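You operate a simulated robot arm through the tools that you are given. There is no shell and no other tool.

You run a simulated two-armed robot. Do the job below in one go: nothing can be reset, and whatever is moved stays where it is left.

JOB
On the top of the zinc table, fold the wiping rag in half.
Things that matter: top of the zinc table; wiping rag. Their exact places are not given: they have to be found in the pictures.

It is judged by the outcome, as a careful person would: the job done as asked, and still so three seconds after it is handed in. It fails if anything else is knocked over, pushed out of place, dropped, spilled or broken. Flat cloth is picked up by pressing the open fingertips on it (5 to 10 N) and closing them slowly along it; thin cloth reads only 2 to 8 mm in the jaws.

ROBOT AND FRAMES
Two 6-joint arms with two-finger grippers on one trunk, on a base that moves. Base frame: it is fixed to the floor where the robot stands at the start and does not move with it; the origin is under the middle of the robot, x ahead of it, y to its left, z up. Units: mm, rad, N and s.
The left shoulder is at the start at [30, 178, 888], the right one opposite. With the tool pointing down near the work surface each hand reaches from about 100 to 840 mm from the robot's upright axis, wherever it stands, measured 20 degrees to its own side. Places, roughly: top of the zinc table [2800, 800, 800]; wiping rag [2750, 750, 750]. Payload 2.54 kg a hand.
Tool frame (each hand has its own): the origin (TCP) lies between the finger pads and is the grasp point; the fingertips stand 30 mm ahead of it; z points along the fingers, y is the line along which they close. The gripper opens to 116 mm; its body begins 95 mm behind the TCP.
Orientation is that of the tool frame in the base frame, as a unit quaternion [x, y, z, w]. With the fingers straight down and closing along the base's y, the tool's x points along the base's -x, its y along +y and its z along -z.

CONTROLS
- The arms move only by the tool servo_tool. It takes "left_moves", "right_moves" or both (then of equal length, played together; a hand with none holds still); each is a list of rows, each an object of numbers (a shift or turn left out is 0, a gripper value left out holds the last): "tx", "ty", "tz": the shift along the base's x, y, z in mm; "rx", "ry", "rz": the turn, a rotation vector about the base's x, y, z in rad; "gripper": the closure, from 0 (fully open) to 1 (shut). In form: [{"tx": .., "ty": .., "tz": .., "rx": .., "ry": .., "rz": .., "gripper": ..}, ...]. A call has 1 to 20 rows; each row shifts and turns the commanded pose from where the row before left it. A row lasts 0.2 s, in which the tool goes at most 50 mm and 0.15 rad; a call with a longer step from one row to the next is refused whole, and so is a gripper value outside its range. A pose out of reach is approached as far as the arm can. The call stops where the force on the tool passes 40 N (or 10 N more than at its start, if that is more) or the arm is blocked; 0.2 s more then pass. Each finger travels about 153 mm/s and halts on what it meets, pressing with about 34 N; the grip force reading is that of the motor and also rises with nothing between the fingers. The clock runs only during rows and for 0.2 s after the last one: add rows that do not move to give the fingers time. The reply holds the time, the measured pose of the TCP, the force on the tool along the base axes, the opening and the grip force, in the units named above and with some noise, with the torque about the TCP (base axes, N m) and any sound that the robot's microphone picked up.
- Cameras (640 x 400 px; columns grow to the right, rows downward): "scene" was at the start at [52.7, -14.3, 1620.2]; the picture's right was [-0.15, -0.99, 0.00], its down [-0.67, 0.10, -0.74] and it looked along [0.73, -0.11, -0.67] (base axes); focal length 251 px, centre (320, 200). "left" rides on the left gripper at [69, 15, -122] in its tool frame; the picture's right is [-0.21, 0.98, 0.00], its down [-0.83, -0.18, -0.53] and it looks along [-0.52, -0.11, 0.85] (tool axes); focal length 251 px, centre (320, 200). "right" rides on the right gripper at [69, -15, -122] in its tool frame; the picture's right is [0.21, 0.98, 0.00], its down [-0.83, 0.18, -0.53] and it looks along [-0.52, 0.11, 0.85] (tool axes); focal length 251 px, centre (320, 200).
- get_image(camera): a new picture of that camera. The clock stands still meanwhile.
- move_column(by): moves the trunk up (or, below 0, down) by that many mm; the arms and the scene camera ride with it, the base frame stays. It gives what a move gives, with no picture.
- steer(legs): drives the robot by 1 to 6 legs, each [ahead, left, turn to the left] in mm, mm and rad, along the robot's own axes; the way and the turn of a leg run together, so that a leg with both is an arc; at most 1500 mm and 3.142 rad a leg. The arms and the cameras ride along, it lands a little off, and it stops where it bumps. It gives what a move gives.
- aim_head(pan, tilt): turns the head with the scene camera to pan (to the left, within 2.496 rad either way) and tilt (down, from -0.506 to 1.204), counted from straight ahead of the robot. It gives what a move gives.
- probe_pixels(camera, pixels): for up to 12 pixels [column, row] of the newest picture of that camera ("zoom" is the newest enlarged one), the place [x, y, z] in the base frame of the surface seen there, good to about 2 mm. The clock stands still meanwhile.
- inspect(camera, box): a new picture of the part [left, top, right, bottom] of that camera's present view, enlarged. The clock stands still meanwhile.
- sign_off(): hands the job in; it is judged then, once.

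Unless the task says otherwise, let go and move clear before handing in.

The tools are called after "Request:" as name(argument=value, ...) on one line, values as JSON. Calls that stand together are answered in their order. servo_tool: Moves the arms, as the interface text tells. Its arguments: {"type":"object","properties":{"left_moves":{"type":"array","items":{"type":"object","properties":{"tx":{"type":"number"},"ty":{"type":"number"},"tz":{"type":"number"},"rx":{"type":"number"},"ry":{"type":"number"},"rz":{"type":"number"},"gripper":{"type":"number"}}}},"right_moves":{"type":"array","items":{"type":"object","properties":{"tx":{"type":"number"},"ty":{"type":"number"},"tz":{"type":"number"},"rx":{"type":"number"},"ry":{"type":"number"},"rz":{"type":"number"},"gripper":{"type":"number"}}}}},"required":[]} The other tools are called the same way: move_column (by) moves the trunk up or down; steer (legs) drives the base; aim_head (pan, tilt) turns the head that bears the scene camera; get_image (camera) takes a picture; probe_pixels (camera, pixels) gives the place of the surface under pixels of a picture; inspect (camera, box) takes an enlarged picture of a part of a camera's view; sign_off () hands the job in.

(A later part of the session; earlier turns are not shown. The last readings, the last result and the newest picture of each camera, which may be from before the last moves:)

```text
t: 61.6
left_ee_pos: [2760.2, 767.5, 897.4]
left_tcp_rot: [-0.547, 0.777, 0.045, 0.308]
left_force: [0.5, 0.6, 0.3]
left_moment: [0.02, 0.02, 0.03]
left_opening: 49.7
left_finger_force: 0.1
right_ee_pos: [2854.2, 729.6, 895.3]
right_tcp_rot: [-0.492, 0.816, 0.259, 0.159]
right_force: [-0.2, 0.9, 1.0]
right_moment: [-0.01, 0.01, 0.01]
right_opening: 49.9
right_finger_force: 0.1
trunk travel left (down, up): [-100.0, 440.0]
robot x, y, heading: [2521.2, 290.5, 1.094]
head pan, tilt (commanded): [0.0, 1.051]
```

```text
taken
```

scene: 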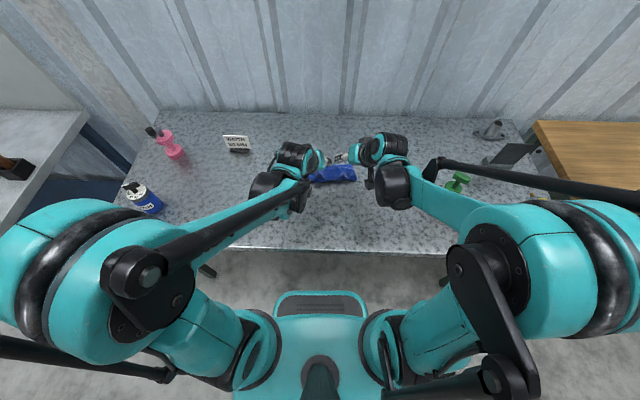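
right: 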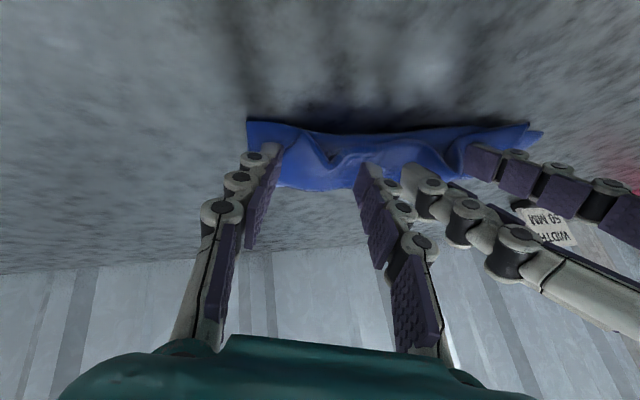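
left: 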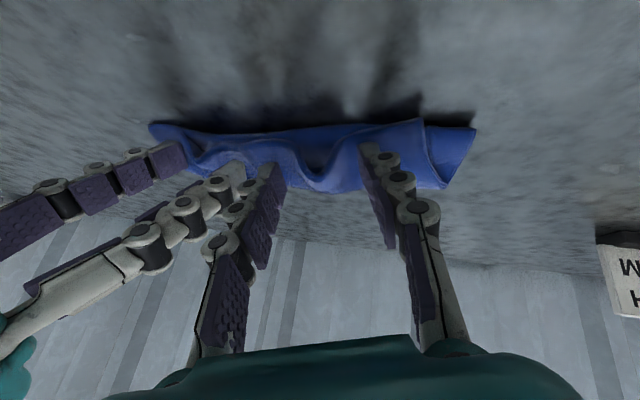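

The fingers straddle both arches with almost no force. Lowering 3 mm more, then closing gently on them.

Request:
servo_tool(left_moves=[{"tz": -1.5}, {"tz": -1.5}, {}, {"gripper": 0.62}, {"gripper": 0.66}, {"gripper": 0.7}, {"gripper": 0.74}, {"gripper": 0.78}, {"gripper": 0.82}, {}], right_moves=[{"tz": -2}, {"tz": -2}, {}, {"gripper": 0.62}, {"gripper": 0.66}, {"gripper": 0.7}, {"gripper": 0.74}, {"gripper": 0.78}, {"gripper": 0.82}, {}])

Request:
get_image(camera="left")

Request:
get_image(camera="right")

```text
t: 63.8
left_ee_pos: [2761.2, 767.5, 894.1]
left_tcp_rot: [-0.547, 0.777, 0.046, 0.308]
left_force: [-0.7, 0.0, 0.6]
left_moment: [-0.04, 0.02, 0.0]
left_opening: 20.6
left_finger_force: 0.1
right_ee_pos: [2854.2, 730.1, 891.0]
right_tcp_rot: [-0.493, 0.815, 0.26, 0.159]
right_force: [0.0, -0.2, 0.1]
right_moment: [0.02, 0.0, 0.0]
right_opening: 20.3
right_finger_force: 0.1
trunk travel left (down, up): [-100.0, 440.0]
robot x, y, heading: [2523.6, 290.0, 1.094]
head pan, tilt (commanded): [0.0, 1.051]
```

```text
taken
```

left: 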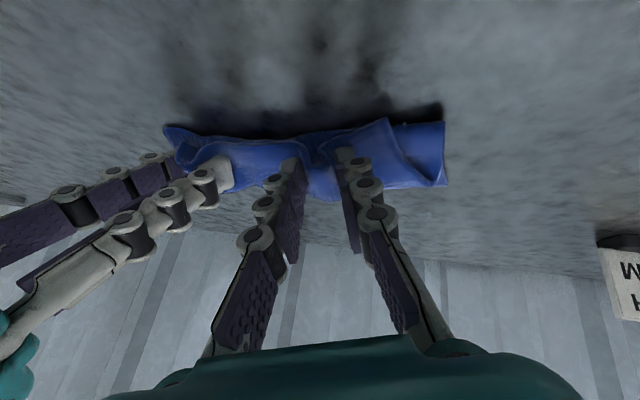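

```text
taken
```

right: 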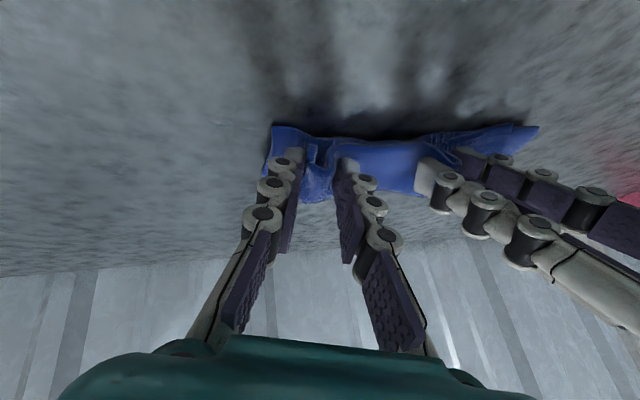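

The arches are bunching between the fingers. Closing fully.

Request:
servo_tool(left_moves=[{"gripper": 0.85}, {"gripper": 0.88}, {"gripper": 0.91}, {"gripper": 0.94}, {"gripper": 0.97}, {"gripper": 1.0}, {"gripper": 1.0}, {"gripper": 1.0}], right_moves=[{"gripper": 0.85}, {"gripper": 0.88}, {"gripper": 0.91}, {"gripper": 0.94}, {"gripper": 0.97}, {"gripper": 1.0}, {"gripper": 1.0}, {"gripper": 1.0}])

Request:
get_image(camera="left")

Request:
get_image(camera="right")

```text
t: 65.6
left_ee_pos: [2760.5, 766.8, 894.4]
left_tcp_rot: [-0.546, 0.777, 0.046, 0.309]
left_force: [4.2, -1.2, 0.2]
left_moment: [-0.05, -0.07, -0.04]
left_opening: 4.3
left_finger_force: 32.7
right_ee_pos: [2853.0, 729.8, 891.2]
right_tcp_rot: [-0.493, 0.816, 0.259, 0.158]
right_force: [-2.2, 2.3, -0.2]
right_moment: [0.05, 0.13, 0.09]
right_opening: 4.3
right_finger_force: 33.6
trunk travel left (down, up): [-100.0, 440.0]
robot x, y, heading: [2526.1, 291.3, 1.091]
head pan, tilt (commanded): [0.0, 1.051]
```

```text
taken
```

left: 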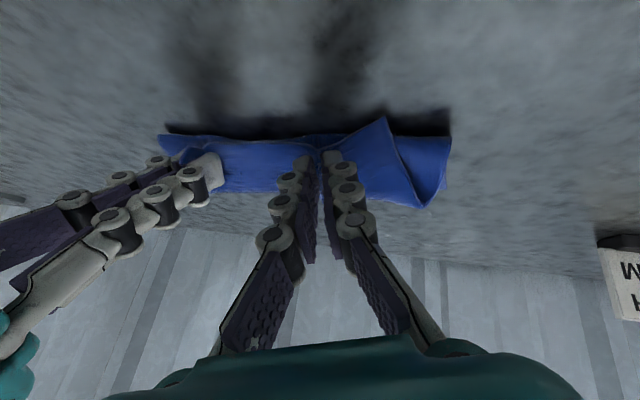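

```text
taken
```

right: 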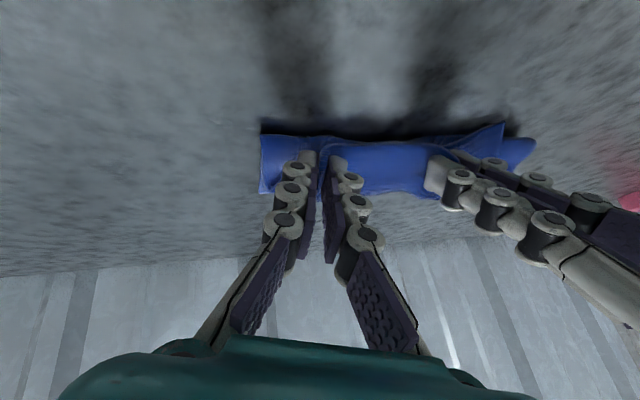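

Both hands now hold the edge (4.3 mm each). Lifting and swinging back over the intended fold line so the lower layer re-lays flat, rolling the wrists partway.

Request:
servo_tool(left_moves=[{"tx": 0, "ty": 0, "tz": 7.9}, {"tx": -1.55, "ty": -3.5, "tz": 7.9, "rx": -0.05, "ry": 0.0223}, {"tx": -1.77, "ty": -4.0, "tz": 7.9, "rx": -0.05, "ry": 0.0223}, {"tx": -1.77, "ty": -4.0, "tz": 7.9, "rx": -0.05, "ry": 0.0223}, {"tx": -1.77, "ty": -4.0, "tz": 7.9, "rx": -0.05, "ry": 0.0223}, {"tx": -1.77, "ty": -4.0, "tz": 7.9, "rx": -0.05, "ry": 0.0223}, {"tx": -1.77, "ty": -4.0, "tz": 7.9, "rx": -0.05, "ry": 0.0223}, {"tx": -1.77, "ty": -4.0, "tz": 7.9, "rx": -0.047, "ry": 0.0221}, {}], right_moves=[{"tx": 0, "ty": 0, "tz": 7.9}, {"tx": -1.55, "ty": -3.5, "tz": 7.9, "rx": -0.05, "ry": 0.0223}, {"tx": -1.77, "ty": -4.0, "tz": 7.9, "rx": -0.05, "ry": 0.0223}, {"tx": -1.77, "ty": -4.0, "tz": 7.9, "rx": -0.05, "ry": 0.0223}, {"tx": -1.77, "ty": -4.0, "tz": 7.9, "rx": -0.05, "ry": 0.0223}, {"tx": -1.77, "ty": -4.0, "tz": 7.9, "rx": -0.05, "ry": 0.0223}, {"tx": -1.77, "ty": -4.0, "tz": 7.9, "rx": -0.05, "ry": 0.0223}, {"tx": -1.77, "ty": -4.0, "tz": 7.9, "rx": -0.047, "ry": 0.0221}, {}])

Request:
inspect(camera="scene", box=[270, 140, 370, 202])

Request:
get_image(camera="left")

Request:
get_image(camera="right")

```text
t: 67.6
left_ee_pos: [2748.1, 739.4, 956.6]
left_tcp_rot: [-0.587, 0.795, -0.047, 0.148]
left_force: [4.0, -0.7, 0.3]
left_moment: [-0.05, -0.09, -0.07]
left_opening: 4.5
left_finger_force: 33.3
right_ee_pos: [2840.7, 703.4, 954.4]
right_tcp_rot: [-0.491, 0.857, 0.153, 0.007]
right_force: [-4.1, 1.4, -0.5]
right_moment: [0.07, 0.11, 0.11]
right_opening: 4.7
right_finger_force: 32.9
trunk travel left (down, up): [-100.0, 440.0]
robot x, y, heading: [2522.0, 291.0, 1.09]
head pan, tilt (commanded): [0.0, 1.051]
```

```text
6.40 times, centred on (320, 171) of scene
```

zoom: 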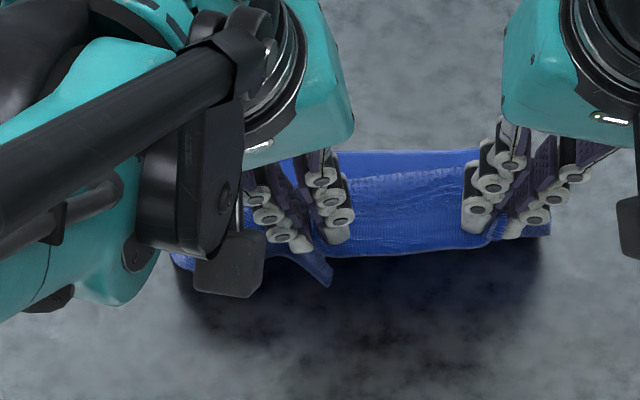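

```text
taken
```

left: 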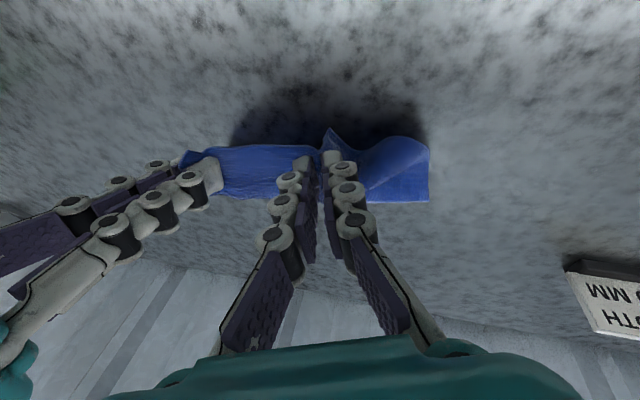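

```text
taken
```

right: 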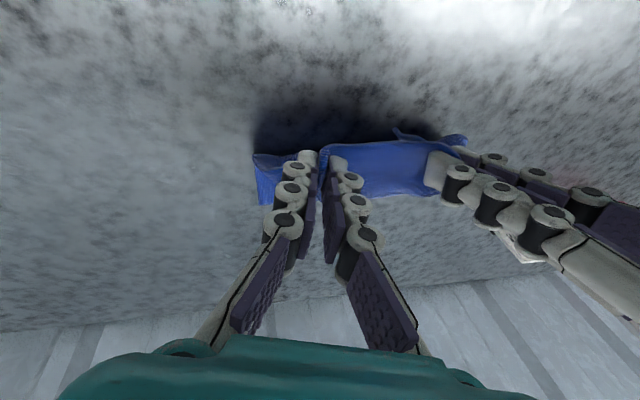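

Both corners are lifted, but the edge is strongly gathered between the hands (only ~85 mm between grips). A clean restart is better: I'll carry the edge back to the near side, unfolding the rag, and let it drop from a small height so the gathers can relax.

Request:
servo_tool(left_moves=[{"tx": -3.35, "ty": -7.6, "tz": 0}, {"tx": -3.35, "ty": -7.6, "tz": -4}, {"tx": -3.35, "ty": -7.6, "tz": -6}, {"tx": -3.35, "ty": -7.6, "tz": -7}, {"tx": -3.35, "ty": -7.6, "tz": -7}, {"tx": -3.35, "ty": -7.6, "tz": -7}, {"tx": -3.35, "ty": -7.6, "tz": -7}, {"tx": -3.35, "ty": -7.6, "tz": -7}, {}], right_moves=[{"tx": -3.35, "ty": -7.6, "tz": 0}, {"tx": -3.35, "ty": -7.6, "tz": -4}, {"tx": -3.35, "ty": -7.6, "tz": -6}, {"tx": -3.35, "ty": -7.6, "tz": -7}, {"tx": -3.35, "ty": -7.6, "tz": -7}, {"tx": -3.35, "ty": -7.6, "tz": -7}, {"tx": -3.35, "ty": -7.6, "tz": -7}, {"tx": -3.35, "ty": -7.6, "tz": -7}, {}])

Request:
inspect(camera="scene", box=[240, 130, 400, 230])

```text
t: 69.6
left_ee_pos: [2720.7, 678.3, 912.4]
left_tcp_rot: [-0.586, 0.795, -0.046, 0.149]
left_force: [6.0, -1.6, -1.1]
left_moment: [-0.02, -0.03, -0.05]
left_opening: 4.6
left_finger_force: 32.7
right_ee_pos: [2814.9, 642.4, 908.2]
right_tcp_rot: [-0.492, 0.857, 0.153, 0.007]
right_force: [-5.0, 2.1, 0.6]
right_moment: [0.05, 0.13, 0.1]
right_opening: 4.4
right_finger_force: 33.4
trunk travel left (down, up): [-100.0, 440.0]
robot x, y, heading: [2520.1, 288.4, 1.09]
head pan, tilt (commanded): [0.0, 1.051]
```

```text
4.00 times, centred on (320, 180) of scene
```

zoom: 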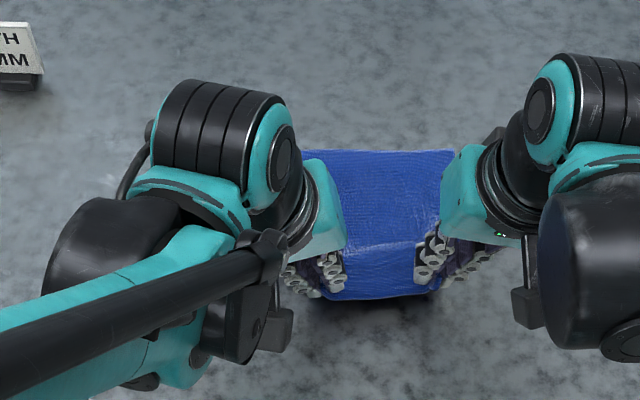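

The rag is unfolded again with its edge held ~28 mm up on the near side. Releasing so it drops and relaxes, then lifting the hands clear.

Request:
servo_tool(left_moves=[{"gripper": 0.65}, {"gripper": 0.65}, {"gripper": 0.65, "tz": 10}, {"tz": 25}, {"tz": 30, "tx": -20, "ty": 9}, {"tz": 20, "tx": -35, "ty": 15}, {"tx": -35, "ty": 15}, {}], right_moves=[{"gripper": 0.65}, {"gripper": 0.65}, {"gripper": 0.65, "tz": 10}, {"tz": 25}, {"tz": 30, "tx": 20, "ty": -9}, {"tz": 20, "tx": 35, "ty": -15}, {"tx": 35, "ty": -15}, {}])

Request:
inspect(camera="scene", box=[240, 130, 400, 230])

Request:
get_image(camera="scene")

```text
t: 71.4
left_ee_pos: [2630.2, 714.2, 1000.2]
left_tcp_rot: [-0.587, 0.795, -0.048, 0.15]
left_force: [0.0, -0.9, -0.2]
left_moment: [0.0, -0.01, -0.03]
left_opening: 40.6
left_finger_force: 0.1
right_ee_pos: [2905.5, 604.2, 992.9]
right_tcp_rot: [-0.491, 0.857, 0.153, 0.009]
right_force: [-0.7, 0.0, -0.7]
right_moment: [0.04, -0.04, 0.0]
right_opening: 40.5
right_finger_force: 0.1
trunk travel left (down, up): [-100.0, 440.0]
robot x, y, heading: [2524.9, 288.0, 1.09]
head pan, tilt (commanded): [0.0, 1.051]
```

```text
4.00 times, centred on (320, 180) of scene
```

zoom: 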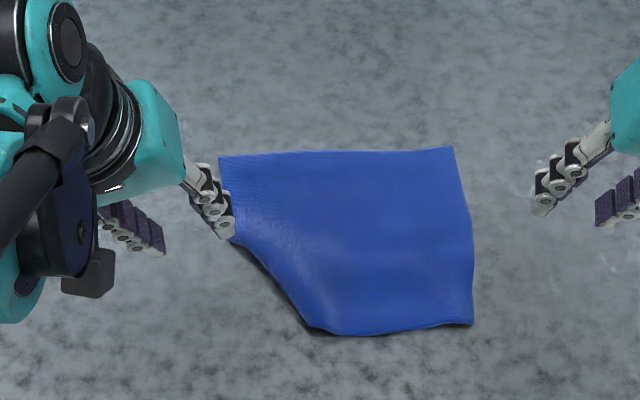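

```text
taken
```

scene: 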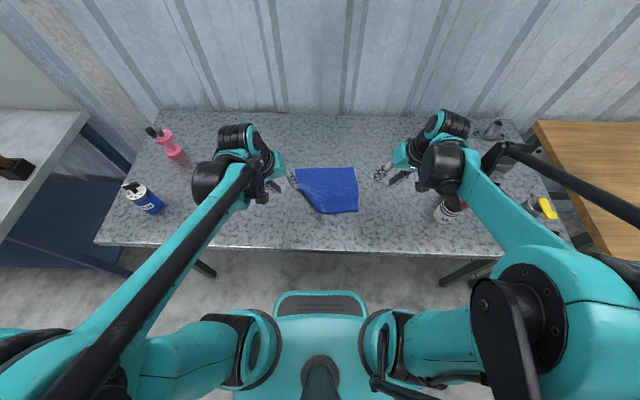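

The drop relaxed the gathers very well — the right side is flat and only the near‑left corner is tucked (diagonal from zoom (235,245) to (305,325)). Moving the left hand out of the way to look closer.

Request:
servo_tool(left_moves=[{"tx": -30, "ty": 10, "rx": 0.046, "ry": 0.104}, {"tx": -30, "ty": 10, "rx": 0.046, "ry": 0.104}, {}], right_moves=[{"rx": -0.046, "ry": -0.104}, {"rx": -0.046, "ry": -0.104}, {}])

Request:
inspect(camera="scene", box=[280, 155, 370, 211])

Request:
get_image(camera="left")

```text
t: 72.2
left_ee_pos: [2569.2, 735.6, 996.8]
left_tcp_rot: [-0.581, 0.807, 0.052, 0.092]
left_force: [-0.2, 0.3, -0.6]
left_moment: [0.01, 0.02, -0.02]
left_opening: 40.6
left_finger_force: 0.0
right_ee_pos: [2904.6, 603.3, 993.1]
right_tcp_rot: [-0.504, 0.858, 0.061, 0.074]
right_force: [-1.0, 0.5, 0.2]
right_moment: [0.01, -0.01, 0.02]
right_opening: 40.7
right_finger_force: 0.1
trunk travel left (down, up): [-100.0, 440.0]
robot x, y, heading: [2523.5, 289.0, 1.095]
head pan, tilt (commanded): [0.0, 1.051]
```

```text
7.11 times, centred on (325, 183) of scene
```

zoom: 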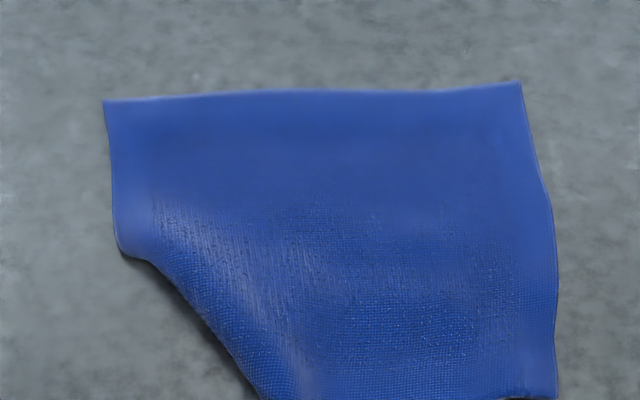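

```text
taken
```

left: 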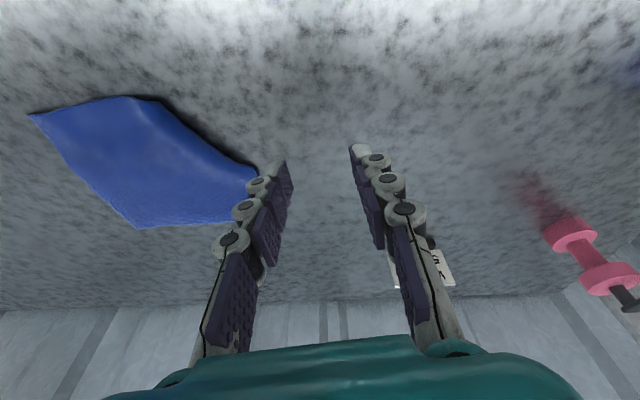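

Request:
inspect(camera="scene", box=[280, 165, 376, 225])

Request:
probe_pixels(camera="zoom", pixels=[[100, 30], [490, 15], [522, 302], [270, 315], [240, 300], [180, 225], [130, 175], [250, 270], [300, 200], [400, 318], [420, 200], [220, 310]])

```text
6.67 times, centred on (328, 195) of scene
```

zoom: 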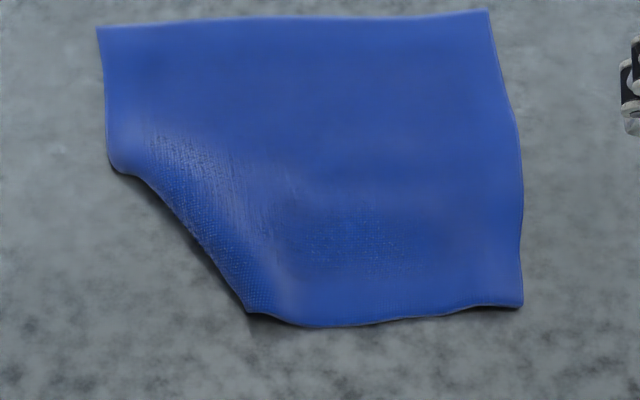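

```text
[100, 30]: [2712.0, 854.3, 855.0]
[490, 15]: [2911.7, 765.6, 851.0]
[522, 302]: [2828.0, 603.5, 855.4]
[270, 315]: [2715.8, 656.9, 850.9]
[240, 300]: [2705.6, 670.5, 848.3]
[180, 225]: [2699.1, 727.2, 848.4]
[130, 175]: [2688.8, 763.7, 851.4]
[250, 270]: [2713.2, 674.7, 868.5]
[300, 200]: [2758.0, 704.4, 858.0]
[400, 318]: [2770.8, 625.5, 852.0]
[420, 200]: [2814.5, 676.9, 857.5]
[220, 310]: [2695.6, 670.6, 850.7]
```

The near‑left corner is folded under along a diagonal, with a raised ridge at about (2713,675,868). I'll pinch that ridge with the left hand, lift it so the tucked corner hangs free, and let it drop open again.

Request:
servo_tool(left_moves=[{"tx": 28.8, "ty": -12.7, "gripper": 0.6}, {"tx": 28.8, "ty": -12.7}, {"tx": 28.8, "ty": -12.7}, {"tx": 28.9, "ty": -12.6}, {"tx": 28.9, "ty": -12.6}, {"tz": -22}, {"tz": -22}, {"tz": -22}, {"tz": -22}, {}])

Request:
get_image(camera="left")

Request:
inspect(camera="scene", box=[270, 155, 382, 225])

```text
t: 74.4
left_ee_pos: [2716.0, 673.8, 909.4]
left_tcp_rot: [-0.581, 0.807, 0.051, 0.092]
left_force: [-0.1, 0.9, -1.0]
left_moment: [-0.01, 0.0, 0.01]
left_opening: 46.6
left_finger_force: 0.0
right_ee_pos: [2904.2, 604.1, 992.9]
right_tcp_rot: [-0.505, 0.858, 0.063, 0.073]
right_force: [-1.0, -0.5, 0.4]
right_moment: [-0.05, 0.04, -0.03]
right_opening: 40.7
right_finger_force: 0.0
trunk travel left (down, up): [-100.0, 440.0]
robot x, y, heading: [2522.8, 289.3, 1.093]
head pan, tilt (commanded): [0.0, 1.051]
```

```text
taken
```

left: 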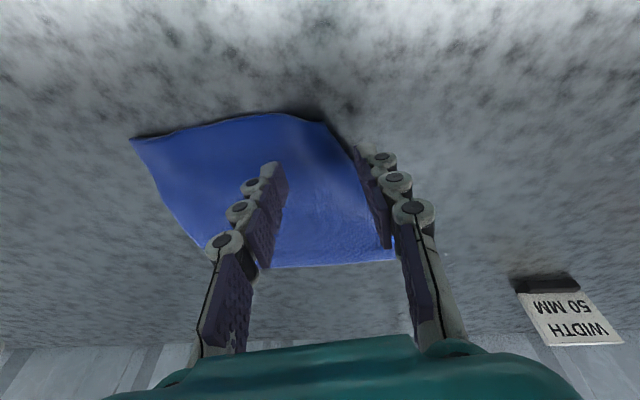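

```text
5.71 times, centred on (326, 190) of scene
```

zoom: 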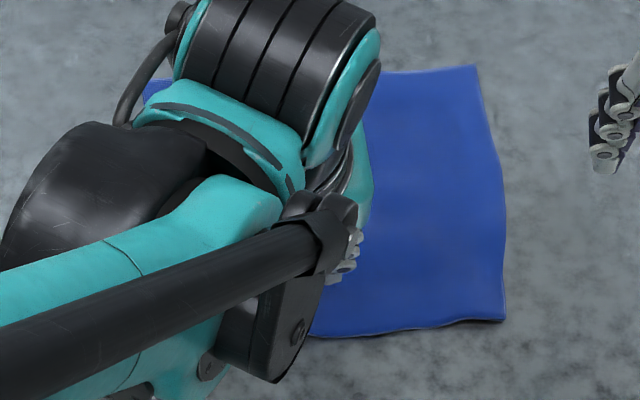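

Request:
servo_tool(left_moves=[{"tz": -8}, {"tz": -6}, {"tz": -4}, {"tz": -2}, {}])

Request:
get_image(camera="left")

```text
t: 75.6
left_ee_pos: [2715.1, 674.8, 889.9]
left_tcp_rot: [-0.58, 0.807, 0.051, 0.092]
left_force: [0.3, -0.6, -0.3]
left_moment: [-0.02, -0.01, 0.02]
left_opening: 46.3
left_finger_force: 0.0
right_ee_pos: [2904.4, 603.7, 992.4]
right_tcp_rot: [-0.504, 0.858, 0.061, 0.074]
right_force: [-0.4, 0.6, 0.2]
right_moment: [-0.02, -0.03, 0.05]
right_opening: 40.3
right_finger_force: 0.1
trunk travel left (down, up): [-100.0, 440.0]
robot x, y, heading: [2524.7, 289.5, 1.092]
head pan, tilt (commanded): [0.0, 1.051]
```

```text
taken
```

left: 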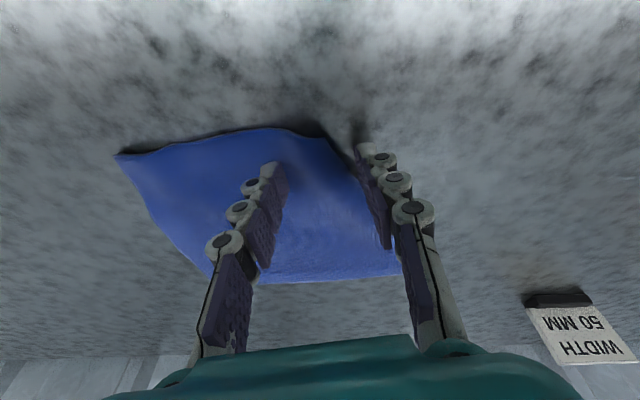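

The fold ridge lies between the fingertips (corner at (325,137)). Lowering a little and closing on it.

Request:
servo_tool(left_moves=[{"tz": -2}, {"tz": -1}, {"gripper": 0.66}, {"gripper": 0.7}, {"gripper": 0.74}, {"gripper": 0.78}, {"gripper": 0.82}, {"gripper": 0.86}, {"gripper": 0.9}, {"gripper": 0.94}, {"gripper": 0.98}, {"gripper": 1.0}, {"gripper": 1.0}])

Request:
get_image(camera="left")

```text
t: 78.4
left_ee_pos: [2715.5, 674.1, 887.2]
left_tcp_rot: [-0.581, 0.807, 0.052, 0.092]
left_force: [-0.5, 0.1, -0.3]
left_moment: [0.01, 0.01, -0.02]
left_opening: 4.7
left_finger_force: 33.5
right_ee_pos: [2905.1, 603.1, 993.3]
right_tcp_rot: [-0.504, 0.858, 0.062, 0.075]
right_force: [-0.2, -0.3, -0.2]
right_moment: [0.02, 0.01, 0.0]
right_opening: 40.4
right_finger_force: 0.1
trunk travel left (down, up): [-100.0, 440.0]
robot x, y, heading: [2524.2, 287.3, 1.09]
head pan, tilt (commanded): [0.0, 1.051]
```

```text
taken
```

left: 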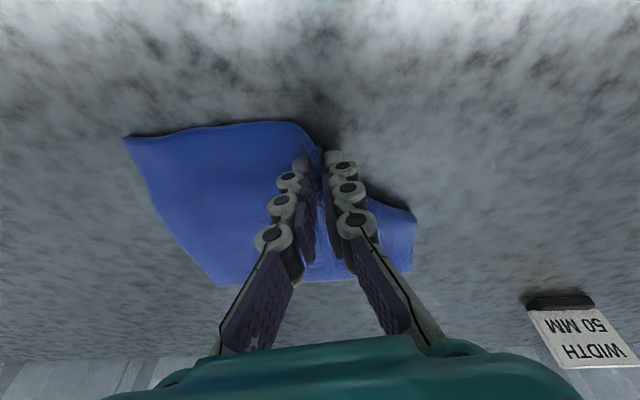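

Gripped (4.7 mm). Lifting 75 mm to let the tucked corner fall free.

Request:
servo_tool(left_moves=[{"tz": 8}, {"tz": 8}, {"tz": 10}, {"tz": 10}, {"tz": 10}, {"tz": 10}, {"tz": 10}, {"tz": 9}, {}, {}])

Request:
get_image(camera="left")

Request:
get_image(camera="right")

Request:
inspect(camera="scene", box=[250, 145, 394, 235])

```text
t: 80.6
left_ee_pos: [2715.4, 674.3, 960.8]
left_tcp_rot: [-0.581, 0.807, 0.052, 0.091]
left_force: [0.2, -0.6, 0.1]
left_moment: [-0.02, -0.02, -0.06]
left_opening: 4.8
left_finger_force: 32.6
right_ee_pos: [2905.2, 603.0, 993.1]
right_tcp_rot: [-0.504, 0.858, 0.062, 0.074]
right_force: [-1.1, 0.4, -0.3]
right_moment: [0.04, 0.01, -0.01]
right_opening: 40.5
right_finger_force: 0.0
trunk travel left (down, up): [-100.0, 440.0]
robot x, y, heading: [2520.5, 289.3, 1.091]
head pan, tilt (commanded): [0.0, 1.051]
```

```text
taken
```

left: 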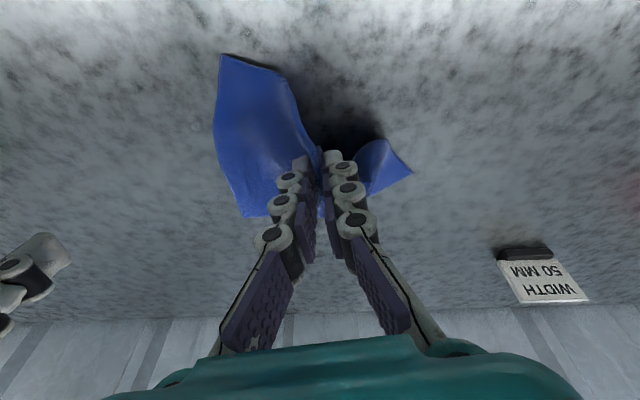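

```text
taken
```

right: 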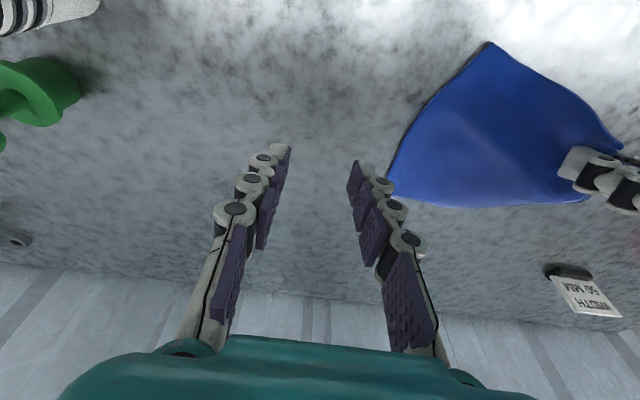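

```text
4.44 times, centred on (322, 190) of scene
```

zoom: 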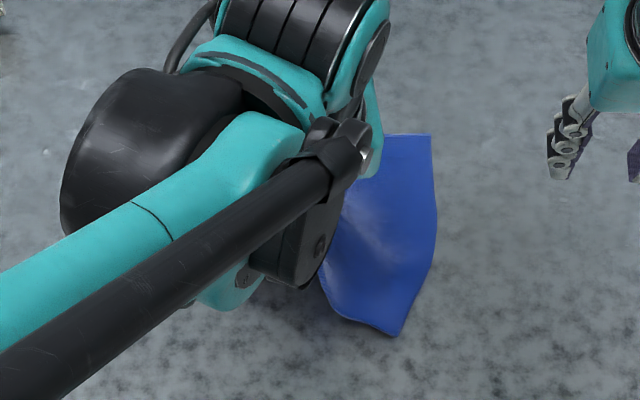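

The cloth hangs free from the left hand now. Shifting ~35 mm left to pull it out, lowering somewhat and releasing so it springs flat.

Request:
servo_tool(left_moves=[{"tx": -8, "ty": 3.6, "tz": -4}, {"tx": -8, "ty": 3.6, "tz": -4}, {"tx": -8, "ty": 3.6, "tz": -4}, {"tx": -8, "ty": 3.6, "tz": -4}, {}, {"gripper": 0.4}, {"gripper": 0.4}, {"gripper": 0.4, "tz": 15}, {"tz": 30}, {"tz": 20, "tx": -30, "ty": 13}, {"tx": -40, "ty": 18}, {"tx": -40, "ty": 18}, {}])

Request:
inspect(camera="scene", box=[250, 145, 394, 235])

Request:
get_image(camera="left")

```text
t: 83.4
left_ee_pos: [2573.0, 736.1, 1009.6]
left_tcp_rot: [-0.581, 0.807, 0.051, 0.091]
left_force: [0.1, -0.2, 0.3]
left_moment: [-0.01, -0.01, 0.01]
left_opening: 69.5
left_finger_force: 0.1
right_ee_pos: [2904.8, 602.7, 993.0]
right_tcp_rot: [-0.504, 0.858, 0.062, 0.075]
right_force: [0.3, -0.4, -0.7]
right_moment: [0.0, 0.0, -0.02]
right_opening: 40.6
right_finger_force: 0.0
trunk travel left (down, up): [-100.0, 440.0]
robot x, y, heading: [2521.6, 289.7, 1.098]
head pan, tilt (commanded): [0.0, 1.051]
```

```text
4.44 times, centred on (322, 190) of scene
```

zoom: 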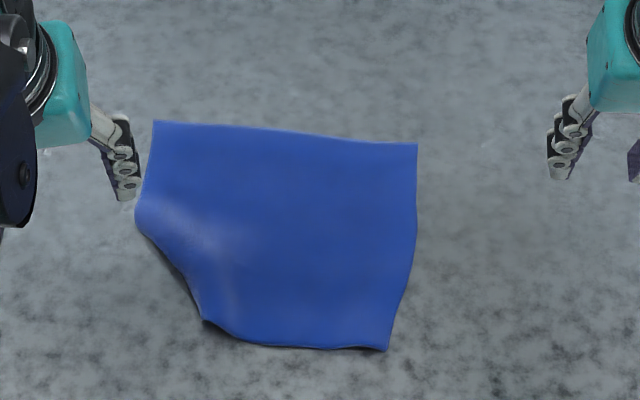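

```text
taken
```

left: 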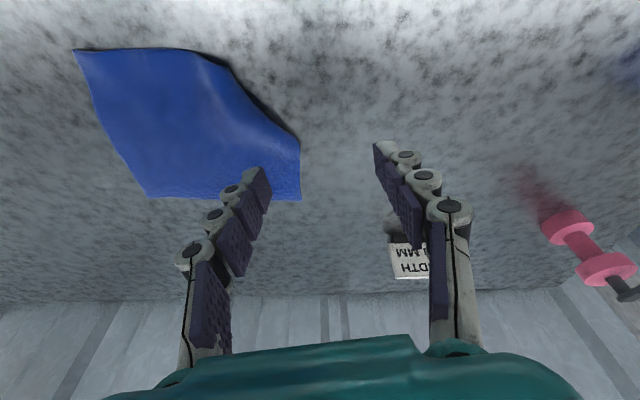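

The corner is still partly tucked (fold from zoom (140,230) to (205,320)) because I had pinched the fold itself. I'll measure, then pinch the cloth farther inside so the folded corner is free to spring open when lifted.

Request:
probe_pixels(camera="zoom", pixels=[[156, 124], [414, 147], [385, 346], [208, 316], [190, 280], [142, 228], [160, 220], [220, 290], [240, 240], [280, 230], [300, 345], [410, 250]])

Request:
inspect(camera="scene", box=[270, 165, 350, 225])

```text
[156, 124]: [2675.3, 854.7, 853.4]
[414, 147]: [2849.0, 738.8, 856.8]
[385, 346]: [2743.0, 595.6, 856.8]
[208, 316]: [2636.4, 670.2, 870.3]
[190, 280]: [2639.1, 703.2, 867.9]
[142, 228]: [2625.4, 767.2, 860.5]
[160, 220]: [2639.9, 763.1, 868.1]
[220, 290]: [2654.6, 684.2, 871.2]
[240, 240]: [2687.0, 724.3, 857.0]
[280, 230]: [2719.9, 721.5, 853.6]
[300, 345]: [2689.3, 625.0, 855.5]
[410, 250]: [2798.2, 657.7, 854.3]
```

```text
6.67 times, centred on (310, 195) of scene
```

zoom: 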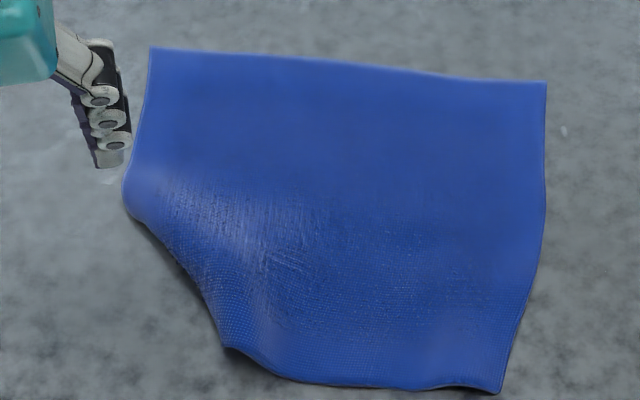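

The tuck is a triangle folded under along x≈2630. Dragging the whole rag to the right (+x) with the right hand should peel that trailing tuck open. Positioning the right hand over the middle of the right edge.

Request:
servo_tool(right_moves=[{"tx": -26, "ty": 12.8, "gripper": 0.7}, {"tx": -26, "ty": 12.8}, {"tx": -26, "ty": 12.8}, {"tx": -26, "ty": 12.7}, {"tx": -25.8, "ty": 12.7}, {"tz": -25}, {"tz": -25}, {"tz": -25}, {"tz": -20}, {}])

Request:
get_image(camera="right")

Request:
inspect(camera="scene", box=[250, 145, 394, 235])

```text
t: 85.6
left_ee_pos: [2572.8, 736.6, 1009.9]
left_tcp_rot: [-0.581, 0.807, 0.052, 0.092]
left_force: [-0.7, -0.4, -0.3]
left_moment: [-0.01, -0.01, -0.01]
left_opening: 69.6
left_finger_force: 0.0
right_ee_pos: [2773.5, 666.1, 898.8]
right_tcp_rot: [-0.504, 0.858, 0.061, 0.075]
right_force: [0.0, -0.1, -0.1]
right_moment: [0.02, -0.05, -0.01]
right_opening: 34.8
right_finger_force: 0.0
trunk travel left (down, up): [-100.0, 440.0]
robot x, y, heading: [2521.7, 289.2, 1.092]
head pan, tilt (commanded): [0.0, 1.051]
```

```text
taken
```

right: 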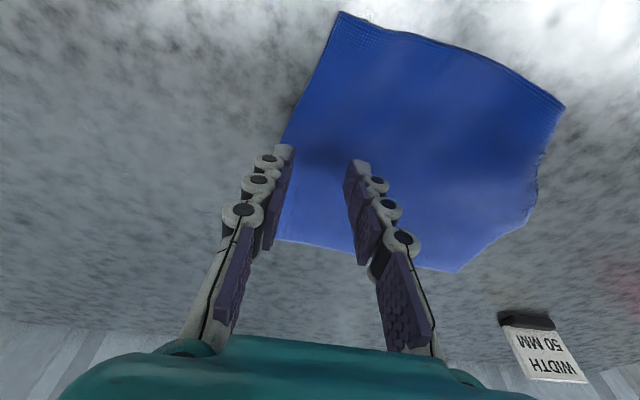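

```text
4.44 times, centred on (322, 190) of scene
```

zoom: 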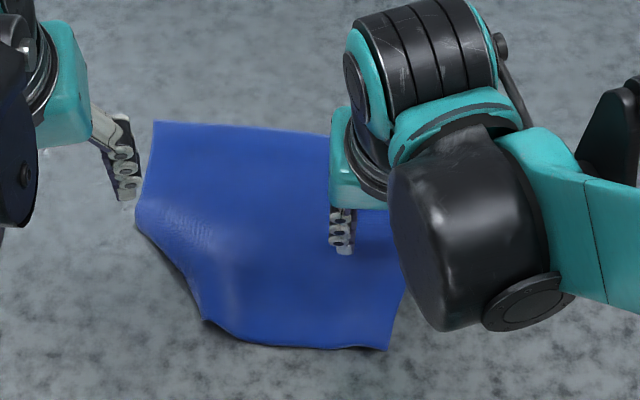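

The right finger is almost on the side edge, so I'll shift 7 mm inward, lower to contact and press.

Request:
servo_tool(right_moves=[{"tx": -6, "ty": 3.5, "tz": -4}, {"tz": -4}, {"tz": -3}, {"tz": -2}, {}])

```text
t: 86.8
left_ee_pos: [2573.4, 737.7, 1010.5]
left_tcp_rot: [-0.581, 0.807, 0.051, 0.091]
left_force: [0.4, 1.1, 0.3]
left_moment: [0.04, 0.03, 0.05]
left_opening: 69.9
left_finger_force: 0.2
right_ee_pos: [2767.5, 669.9, 885.8]
right_tcp_rot: [-0.505, 0.858, 0.062, 0.073]
right_force: [-0.3, 0.1, 0.4]
right_moment: [0.03, 0.0, -0.04]
right_opening: 34.7
right_finger_force: 0.0
trunk travel left (down, up): [-100.0, 440.0]
robot x, y, heading: [2525.6, 287.5, 1.095]
head pan, tilt (commanded): [0.0, 1.051]
```

Request:
servo_tool(right_moves=[{"tz": -1}, {"tz": -1}, {"tz": -0.7}, {}])

```text
t: 87.8
left_ee_pos: [2573.7, 735.9, 1009.5]
left_tcp_rot: [-0.58, 0.808, 0.051, 0.093]
left_force: [-0.3, -0.3, 0.1]
left_moment: [0.0, 0.0, 0.02]
left_opening: 69.9
left_finger_force: 0.1
right_ee_pos: [2768.6, 669.7, 884.0]
right_tcp_rot: [-0.505, 0.858, 0.062, 0.074]
right_force: [1.3, -0.9, 10.2]
right_moment: [-0.15, -0.16, 0.01]
right_opening: 35.7
right_finger_force: 0.9
trunk travel left (down, up): [-100.0, 440.0]
robot x, y, heading: [2522.8, 288.4, 1.092]
head pan, tilt (commanded): [0.0, 1.051]
```

Pressing at 10 N; closing slowly.

Request:
servo_tool(right_moves=[{"gripper": 0.72}, {"gripper": 0.74}, {"gripper": 0.76}, {"gripper": 0.78}, {"gripper": 0.8}, {"gripper": 0.82}, {"gripper": 0.84}, {"gripper": 0.86}, {"gripper": 0.88}, {"gripper": 0.9}, {"gripper": 0.92}, {"gripper": 0.94}, {"gripper": 0.96}, {"gripper": 0.98}, {"gripper": 1.0}, {"gripper": 1.0}, {"gripper": 1.0}])

Request:
get_image(camera="right")

```text
t: 91.4
left_ee_pos: [2573.0, 737.0, 1010.1]
left_tcp_rot: [-0.58, 0.808, 0.05, 0.092]
left_force: [0.9, 0.0, -0.3]
left_moment: [0.01, -0.01, 0.0]
left_opening: 69.6
left_finger_force: 0.1
right_ee_pos: [2768.3, 669.4, 884.1]
right_tcp_rot: [-0.504, 0.858, 0.062, 0.075]
right_force: [-0.5, 0.3, 1.6]
right_moment: [-0.1, -0.16, -0.01]
right_opening: 4.0
right_finger_force: 34.4
trunk travel left (down, up): [-100.0, 440.0]
robot x, y, heading: [2523.3, 289.6, 1.095]
head pan, tilt (commanded): [0.0, 1.051]
```

```text
taken
```

right: 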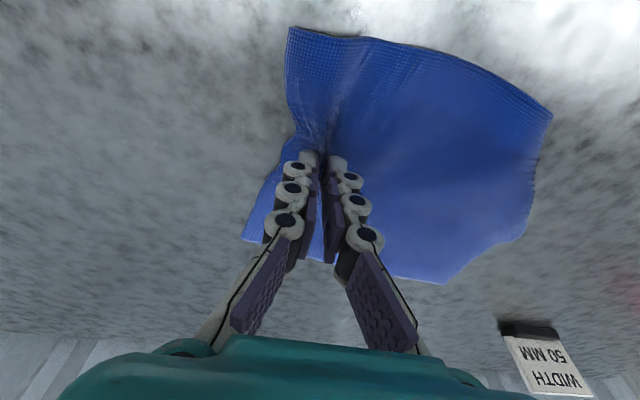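

Gripped (4.0 mm). Lifting slightly and dragging the rag right by ~130 mm to peel the tuck open.

Request:
servo_tool(right_moves=[{"tz": 6}, {"tz": 6}, {"tx": 12, "ty": -3}, {"tx": 12, "ty": -3}, {"tx": 12, "ty": -3}, {"tx": 12, "ty": -3}, {"tx": 12, "ty": -3}, {"tx": 12, "ty": -3}, {"tx": 12, "ty": -3}, {"tx": 12, "ty": -3}, {"tx": 12, "ty": -3}, {"tx": 12, "ty": -3}, {"tx": 12, "ty": -3}, {}])

Request:
get_image(camera="right")

Request:
inspect(camera="scene", box=[260, 145, 404, 235])

```text
t: 94.4
left_ee_pos: [2571.5, 736.6, 1010.3]
left_tcp_rot: [-0.581, 0.807, 0.051, 0.091]
left_force: [0.0, -0.1, -0.5]
left_moment: [0.02, 0.04, 0.0]
left_opening: 69.5
left_finger_force: 0.1
right_ee_pos: [2900.4, 637.2, 894.6]
right_tcp_rot: [-0.504, 0.858, 0.061, 0.074]
right_force: [0.2, 0.3, 3.3]
right_moment: [0.01, -0.07, 0.01]
right_opening: 3.3
right_finger_force: 30.4
trunk travel left (down, up): [-100.0, 440.0]
robot x, y, heading: [2522.0, 287.8, 1.095]
head pan, tilt (commanded): [0.0, 1.051]
```

```text
taken
```

right: 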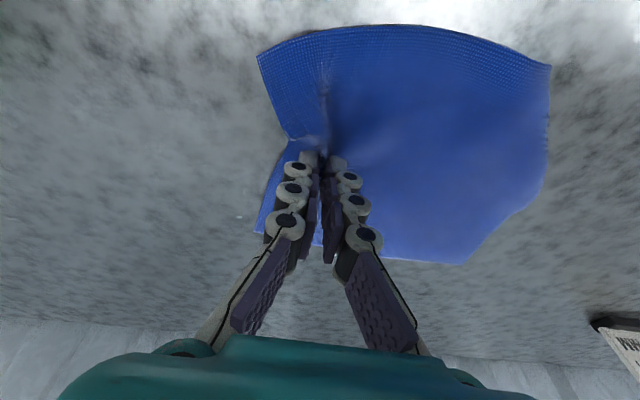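

```text
4.44 times, centred on (332, 190) of scene
```

zoom: 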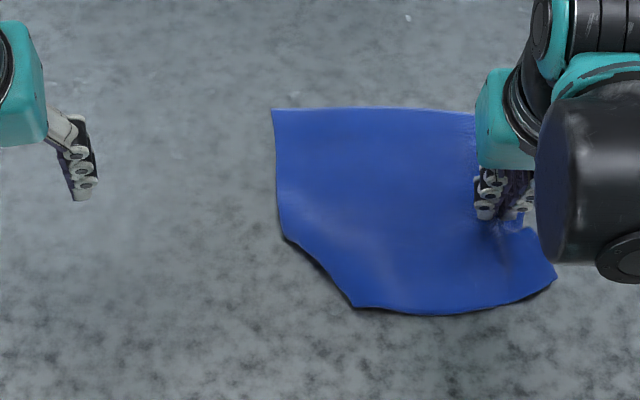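

The tuck barely unrolled by dragging. A better plan: release here, then pick up the far edge with both hands, hang the rag like a curtain (tucks fall open), and fold by laying the lower half down and the held edge over it — which also avoids the flap problem. Releasing the right hand first.

Request:
servo_tool(right_moves=[{"tz": 8}, {"gripper": 0.6}, {"gripper": 0.6}, {"tz": 15}, {"tz": 30}, {"tz": 40}, {"tz": 20, "tx": 35, "ty": -17}, {"tx": 35, "ty": -17}, {"tx": 20, "ty": -10}, {}])

Request:
inspect(camera="scene", box=[260, 145, 404, 235])

```text
t: 96.6
left_ee_pos: [2573.0, 737.2, 1010.9]
left_tcp_rot: [-0.581, 0.807, 0.051, 0.091]
left_force: [0.2, -0.1, -0.3]
left_moment: [0.03, 0.01, -0.01]
left_opening: 69.6
left_finger_force: 0.1
right_ee_pos: [2990.4, 593.0, 1010.1]
right_tcp_rot: [-0.504, 0.858, 0.062, 0.074]
right_force: [0.5, 0.5, -1.0]
right_moment: [0.0, -0.05, 0.05]
right_opening: 46.3
right_finger_force: 0.0
trunk travel left (down, up): [-100.0, 440.0]
robot x, y, heading: [2522.4, 287.6, 1.094]
head pan, tilt (commanded): [0.0, 1.051]
```

```text
4.44 times, centred on (332, 190) of scene
```

zoom: 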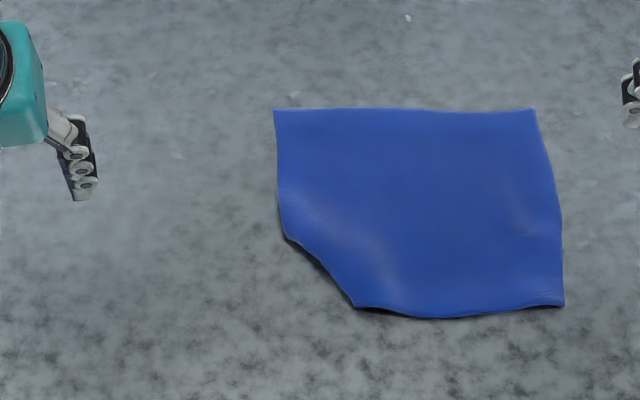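

The rag's far edge is clean and straight from zoom (275,109) to (535,108). Probing it for the two-handed pick-up.

Request:
probe_pixels(camera="zoom", pixels=[[277, 111], [533, 110], [562, 303], [405, 111], [310, 125], [500, 125], [280, 200], [560, 215], [400, 315], [360, 302], [290, 235], [405, 210]])

```text
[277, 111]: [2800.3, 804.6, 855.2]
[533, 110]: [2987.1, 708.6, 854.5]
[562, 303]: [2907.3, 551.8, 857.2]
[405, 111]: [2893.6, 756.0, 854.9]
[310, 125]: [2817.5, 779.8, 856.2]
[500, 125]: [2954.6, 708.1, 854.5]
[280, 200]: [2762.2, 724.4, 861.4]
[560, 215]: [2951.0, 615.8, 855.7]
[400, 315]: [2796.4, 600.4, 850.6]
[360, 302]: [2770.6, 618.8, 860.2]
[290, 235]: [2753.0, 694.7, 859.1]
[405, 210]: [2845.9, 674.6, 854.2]
```

The rag is back to its original heading (FL≈(2799,806), FR≈(2988,709)). Bringing both hands over the far edge, 33 mm in from each far corner, fingers vertical.

Request:
servo_tool(left_moves=[{"tx": 31.3, "ty": 5.4, "rx": -0.0445, "ry": 0.0228, "gripper": 0.66}, {"tx": 31.3, "ty": 5.4, "rx": -0.0445, "ry": 0.0228}, {"tx": 31.3, "ty": 5.4, "rx": -0.0445, "ry": 0.0228}, {"tx": 31.3, "ty": 5.4, "rx": -0.0445, "ry": 0.0228}, {"tx": 31.2, "ty": 5.4, "rz": -0.0375}, {"tx": 31.2, "ty": 5.4, "rz": -0.0375}, {"tx": 31.2, "ty": 5.4, "rz": -0.0375}, {"tx": 31.2, "ty": 5.3, "rz": -0.0375}, {"tz": -22}, {"tz": -22}, {"tz": -22}, {"tz": -20}, {}], right_moves=[{"tx": -4.65, "ty": 15.0, "rx": -0.0445, "ry": 0.0228, "gripper": 0.66}, {"tx": -4.65, "ty": 15.0, "rx": -0.0445, "ry": 0.0228}, {"tx": -4.65, "ty": 15.0, "rx": -0.0445, "ry": 0.0228}, {"tx": -4.65, "ty": 15.0, "rx": -0.0445, "ry": 0.0228}, {"tx": -4.65, "ty": 15.0, "rz": 0.0105}, {"tx": -4.65, "ty": 15.0, "rz": 0.0105}, {"tx": -4.65, "ty": 15.0, "rz": 0.0105}, {"tx": -4.65, "ty": 15.3, "rz": 0.0105}, {"tz": -22}, {"tz": -22}, {"tz": -22}, {"tz": -19}, {}])

Request:
get_image(camera="left")

Request:
get_image(camera="right")

Request:
inspect(camera="scene", box=[260, 130, 404, 220])

```text
t: 99.4
left_ee_pos: [2823.2, 780.9, 925.2]
left_tcp_rot: [-0.521, 0.853, 0.006, 0.004]
left_force: [-0.2, -0.7, -0.5]
left_moment: [0.0, 0.0, -0.04]
left_opening: 39.4
left_finger_force: 0.0
right_ee_pos: [2953.6, 713.0, 923.6]
right_tcp_rot: [-0.523, 0.852, 0.007, -0.011]
right_force: [0.3, -0.6, 0.8]
right_moment: [-0.03, 0.04, 0.03]
right_opening: 39.4
right_finger_force: 0.1
trunk travel left (down, up): [-100.0, 440.0]
robot x, y, heading: [2521.3, 287.6, 1.091]
head pan, tilt (commanded): [0.0, 1.051]
```

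```text
taken
```

left: 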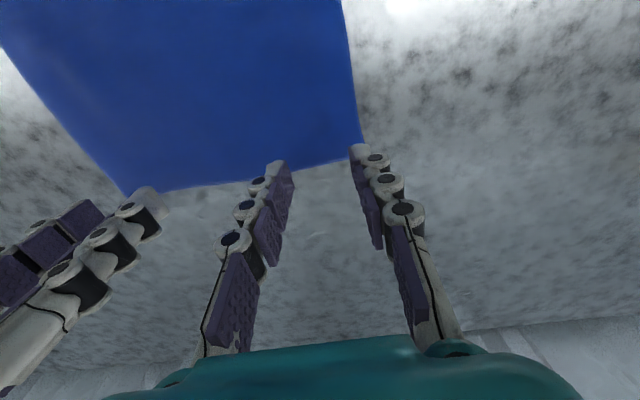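

```text
taken
```

right: 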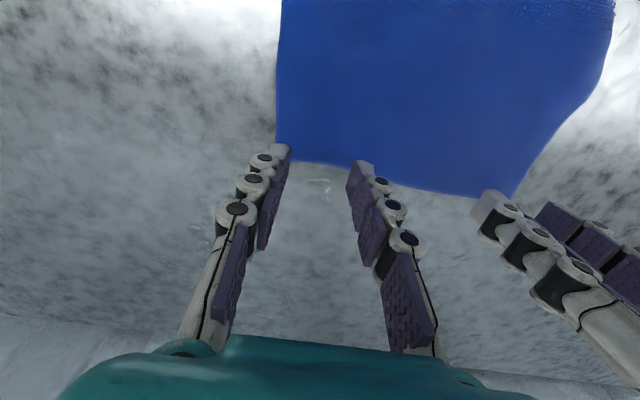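

```text
4.44 times, centred on (332, 175) of scene
```

zoom: 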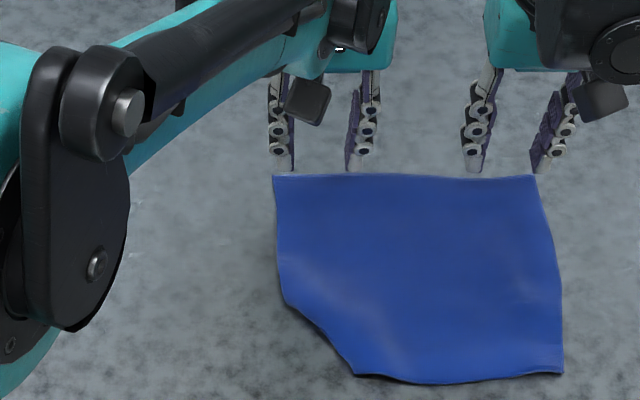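

Tips project about 18 mm inside the far edge. Shifting 5 mm outward to the far side and 4 mm inward from the corners, then lowering to just above the cloth.

Request:
servo_tool(left_moves=[{"tx": 5.9, "ty": 2.7, "tz": -8}, {"tz": -10}, {"tz": -10}, {"tz": -7}, {"tz": -3}, {}], right_moves=[{"tx": -1.3, "ty": 6.3, "tz": -8}, {"tz": -10}, {"tz": -10}, {"tz": -6}, {"tz": -3}, {}])

Request:
get_image(camera="left")

Request:
get_image(camera="right")

Request:
inspect(camera="scene", box=[310, 150, 400, 206])

```text
t: 100.8
left_ee_pos: [2829.5, 784.5, 885.3]
left_tcp_rot: [-0.521, 0.853, 0.006, 0.004]
left_force: [-0.6, -0.9, 0.4]
left_moment: [0.01, 0.01, 0.03]
left_opening: 39.4
left_finger_force: 0.0
right_ee_pos: [2952.2, 719.5, 887.2]
right_tcp_rot: [-0.523, 0.852, 0.007, -0.01]
right_force: [0.3, 0.9, 0.7]
right_moment: [0.03, -0.02, 0.01]
right_opening: 39.3
right_finger_force: 0.1
trunk travel left (down, up): [-100.0, 440.0]
robot x, y, heading: [2524.9, 287.0, 1.095]
head pan, tilt (commanded): [0.0, 1.051]
```

```text
taken
```

left: 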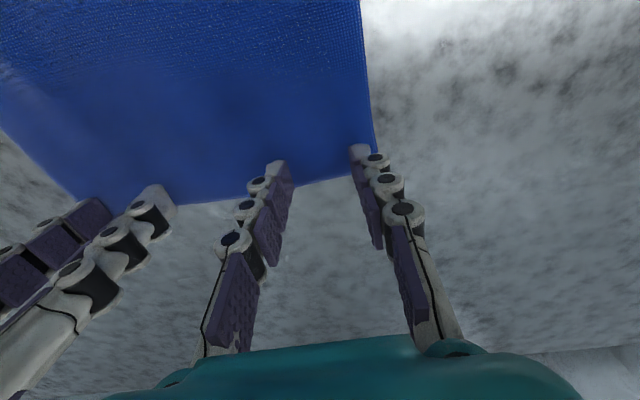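

```text
taken
```

right: 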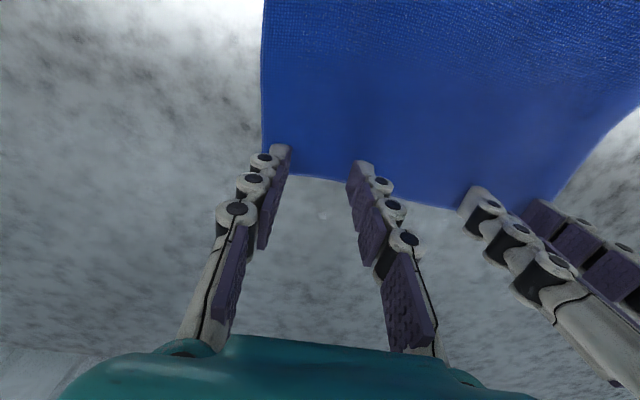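

```text
7.11 times, centred on (355, 178) of scene
```

zoom: 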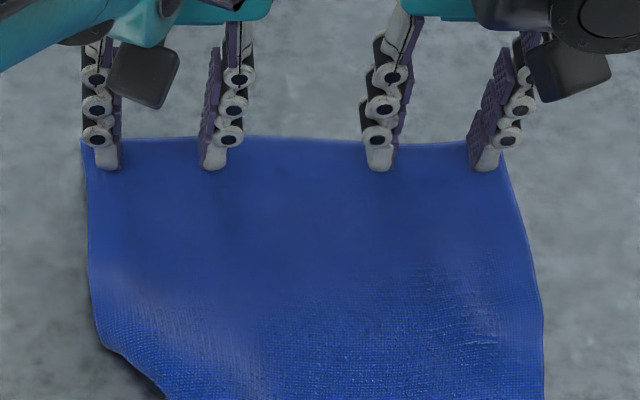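

All four tips are well placed (zoom (107,165), (213,165), (380,168), (487,165)) just inside the far edge. Pressing down gently.

Request:
servo_tool(left_moves=[{"tz": -1}, {"tz": -1}, {}], right_moves=[{"tz": -1.5}, {"tz": -1.5}, {}])

```text
t: 101.6
left_ee_pos: [2829.5, 783.3, 884.3]
left_tcp_rot: [-0.521, 0.853, 0.006, 0.004]
left_force: [0.8, 0.1, 2.3]
left_moment: [0.03, -0.05, 0.01]
left_opening: 39.3
left_finger_force: 0.2
right_ee_pos: [2951.7, 719.7, 883.9]
right_tcp_rot: [-0.523, 0.852, 0.008, -0.011]
right_force: [0.2, -0.1, 3.2]
right_moment: [-0.04, -0.02, -0.02]
right_opening: 39.7
right_finger_force: 0.0
trunk travel left (down, up): [-100.0, 440.0]
robot x, y, heading: [2520.5, 288.5, 1.094]
head pan, tilt (commanded): [0.0, 1.051]
```

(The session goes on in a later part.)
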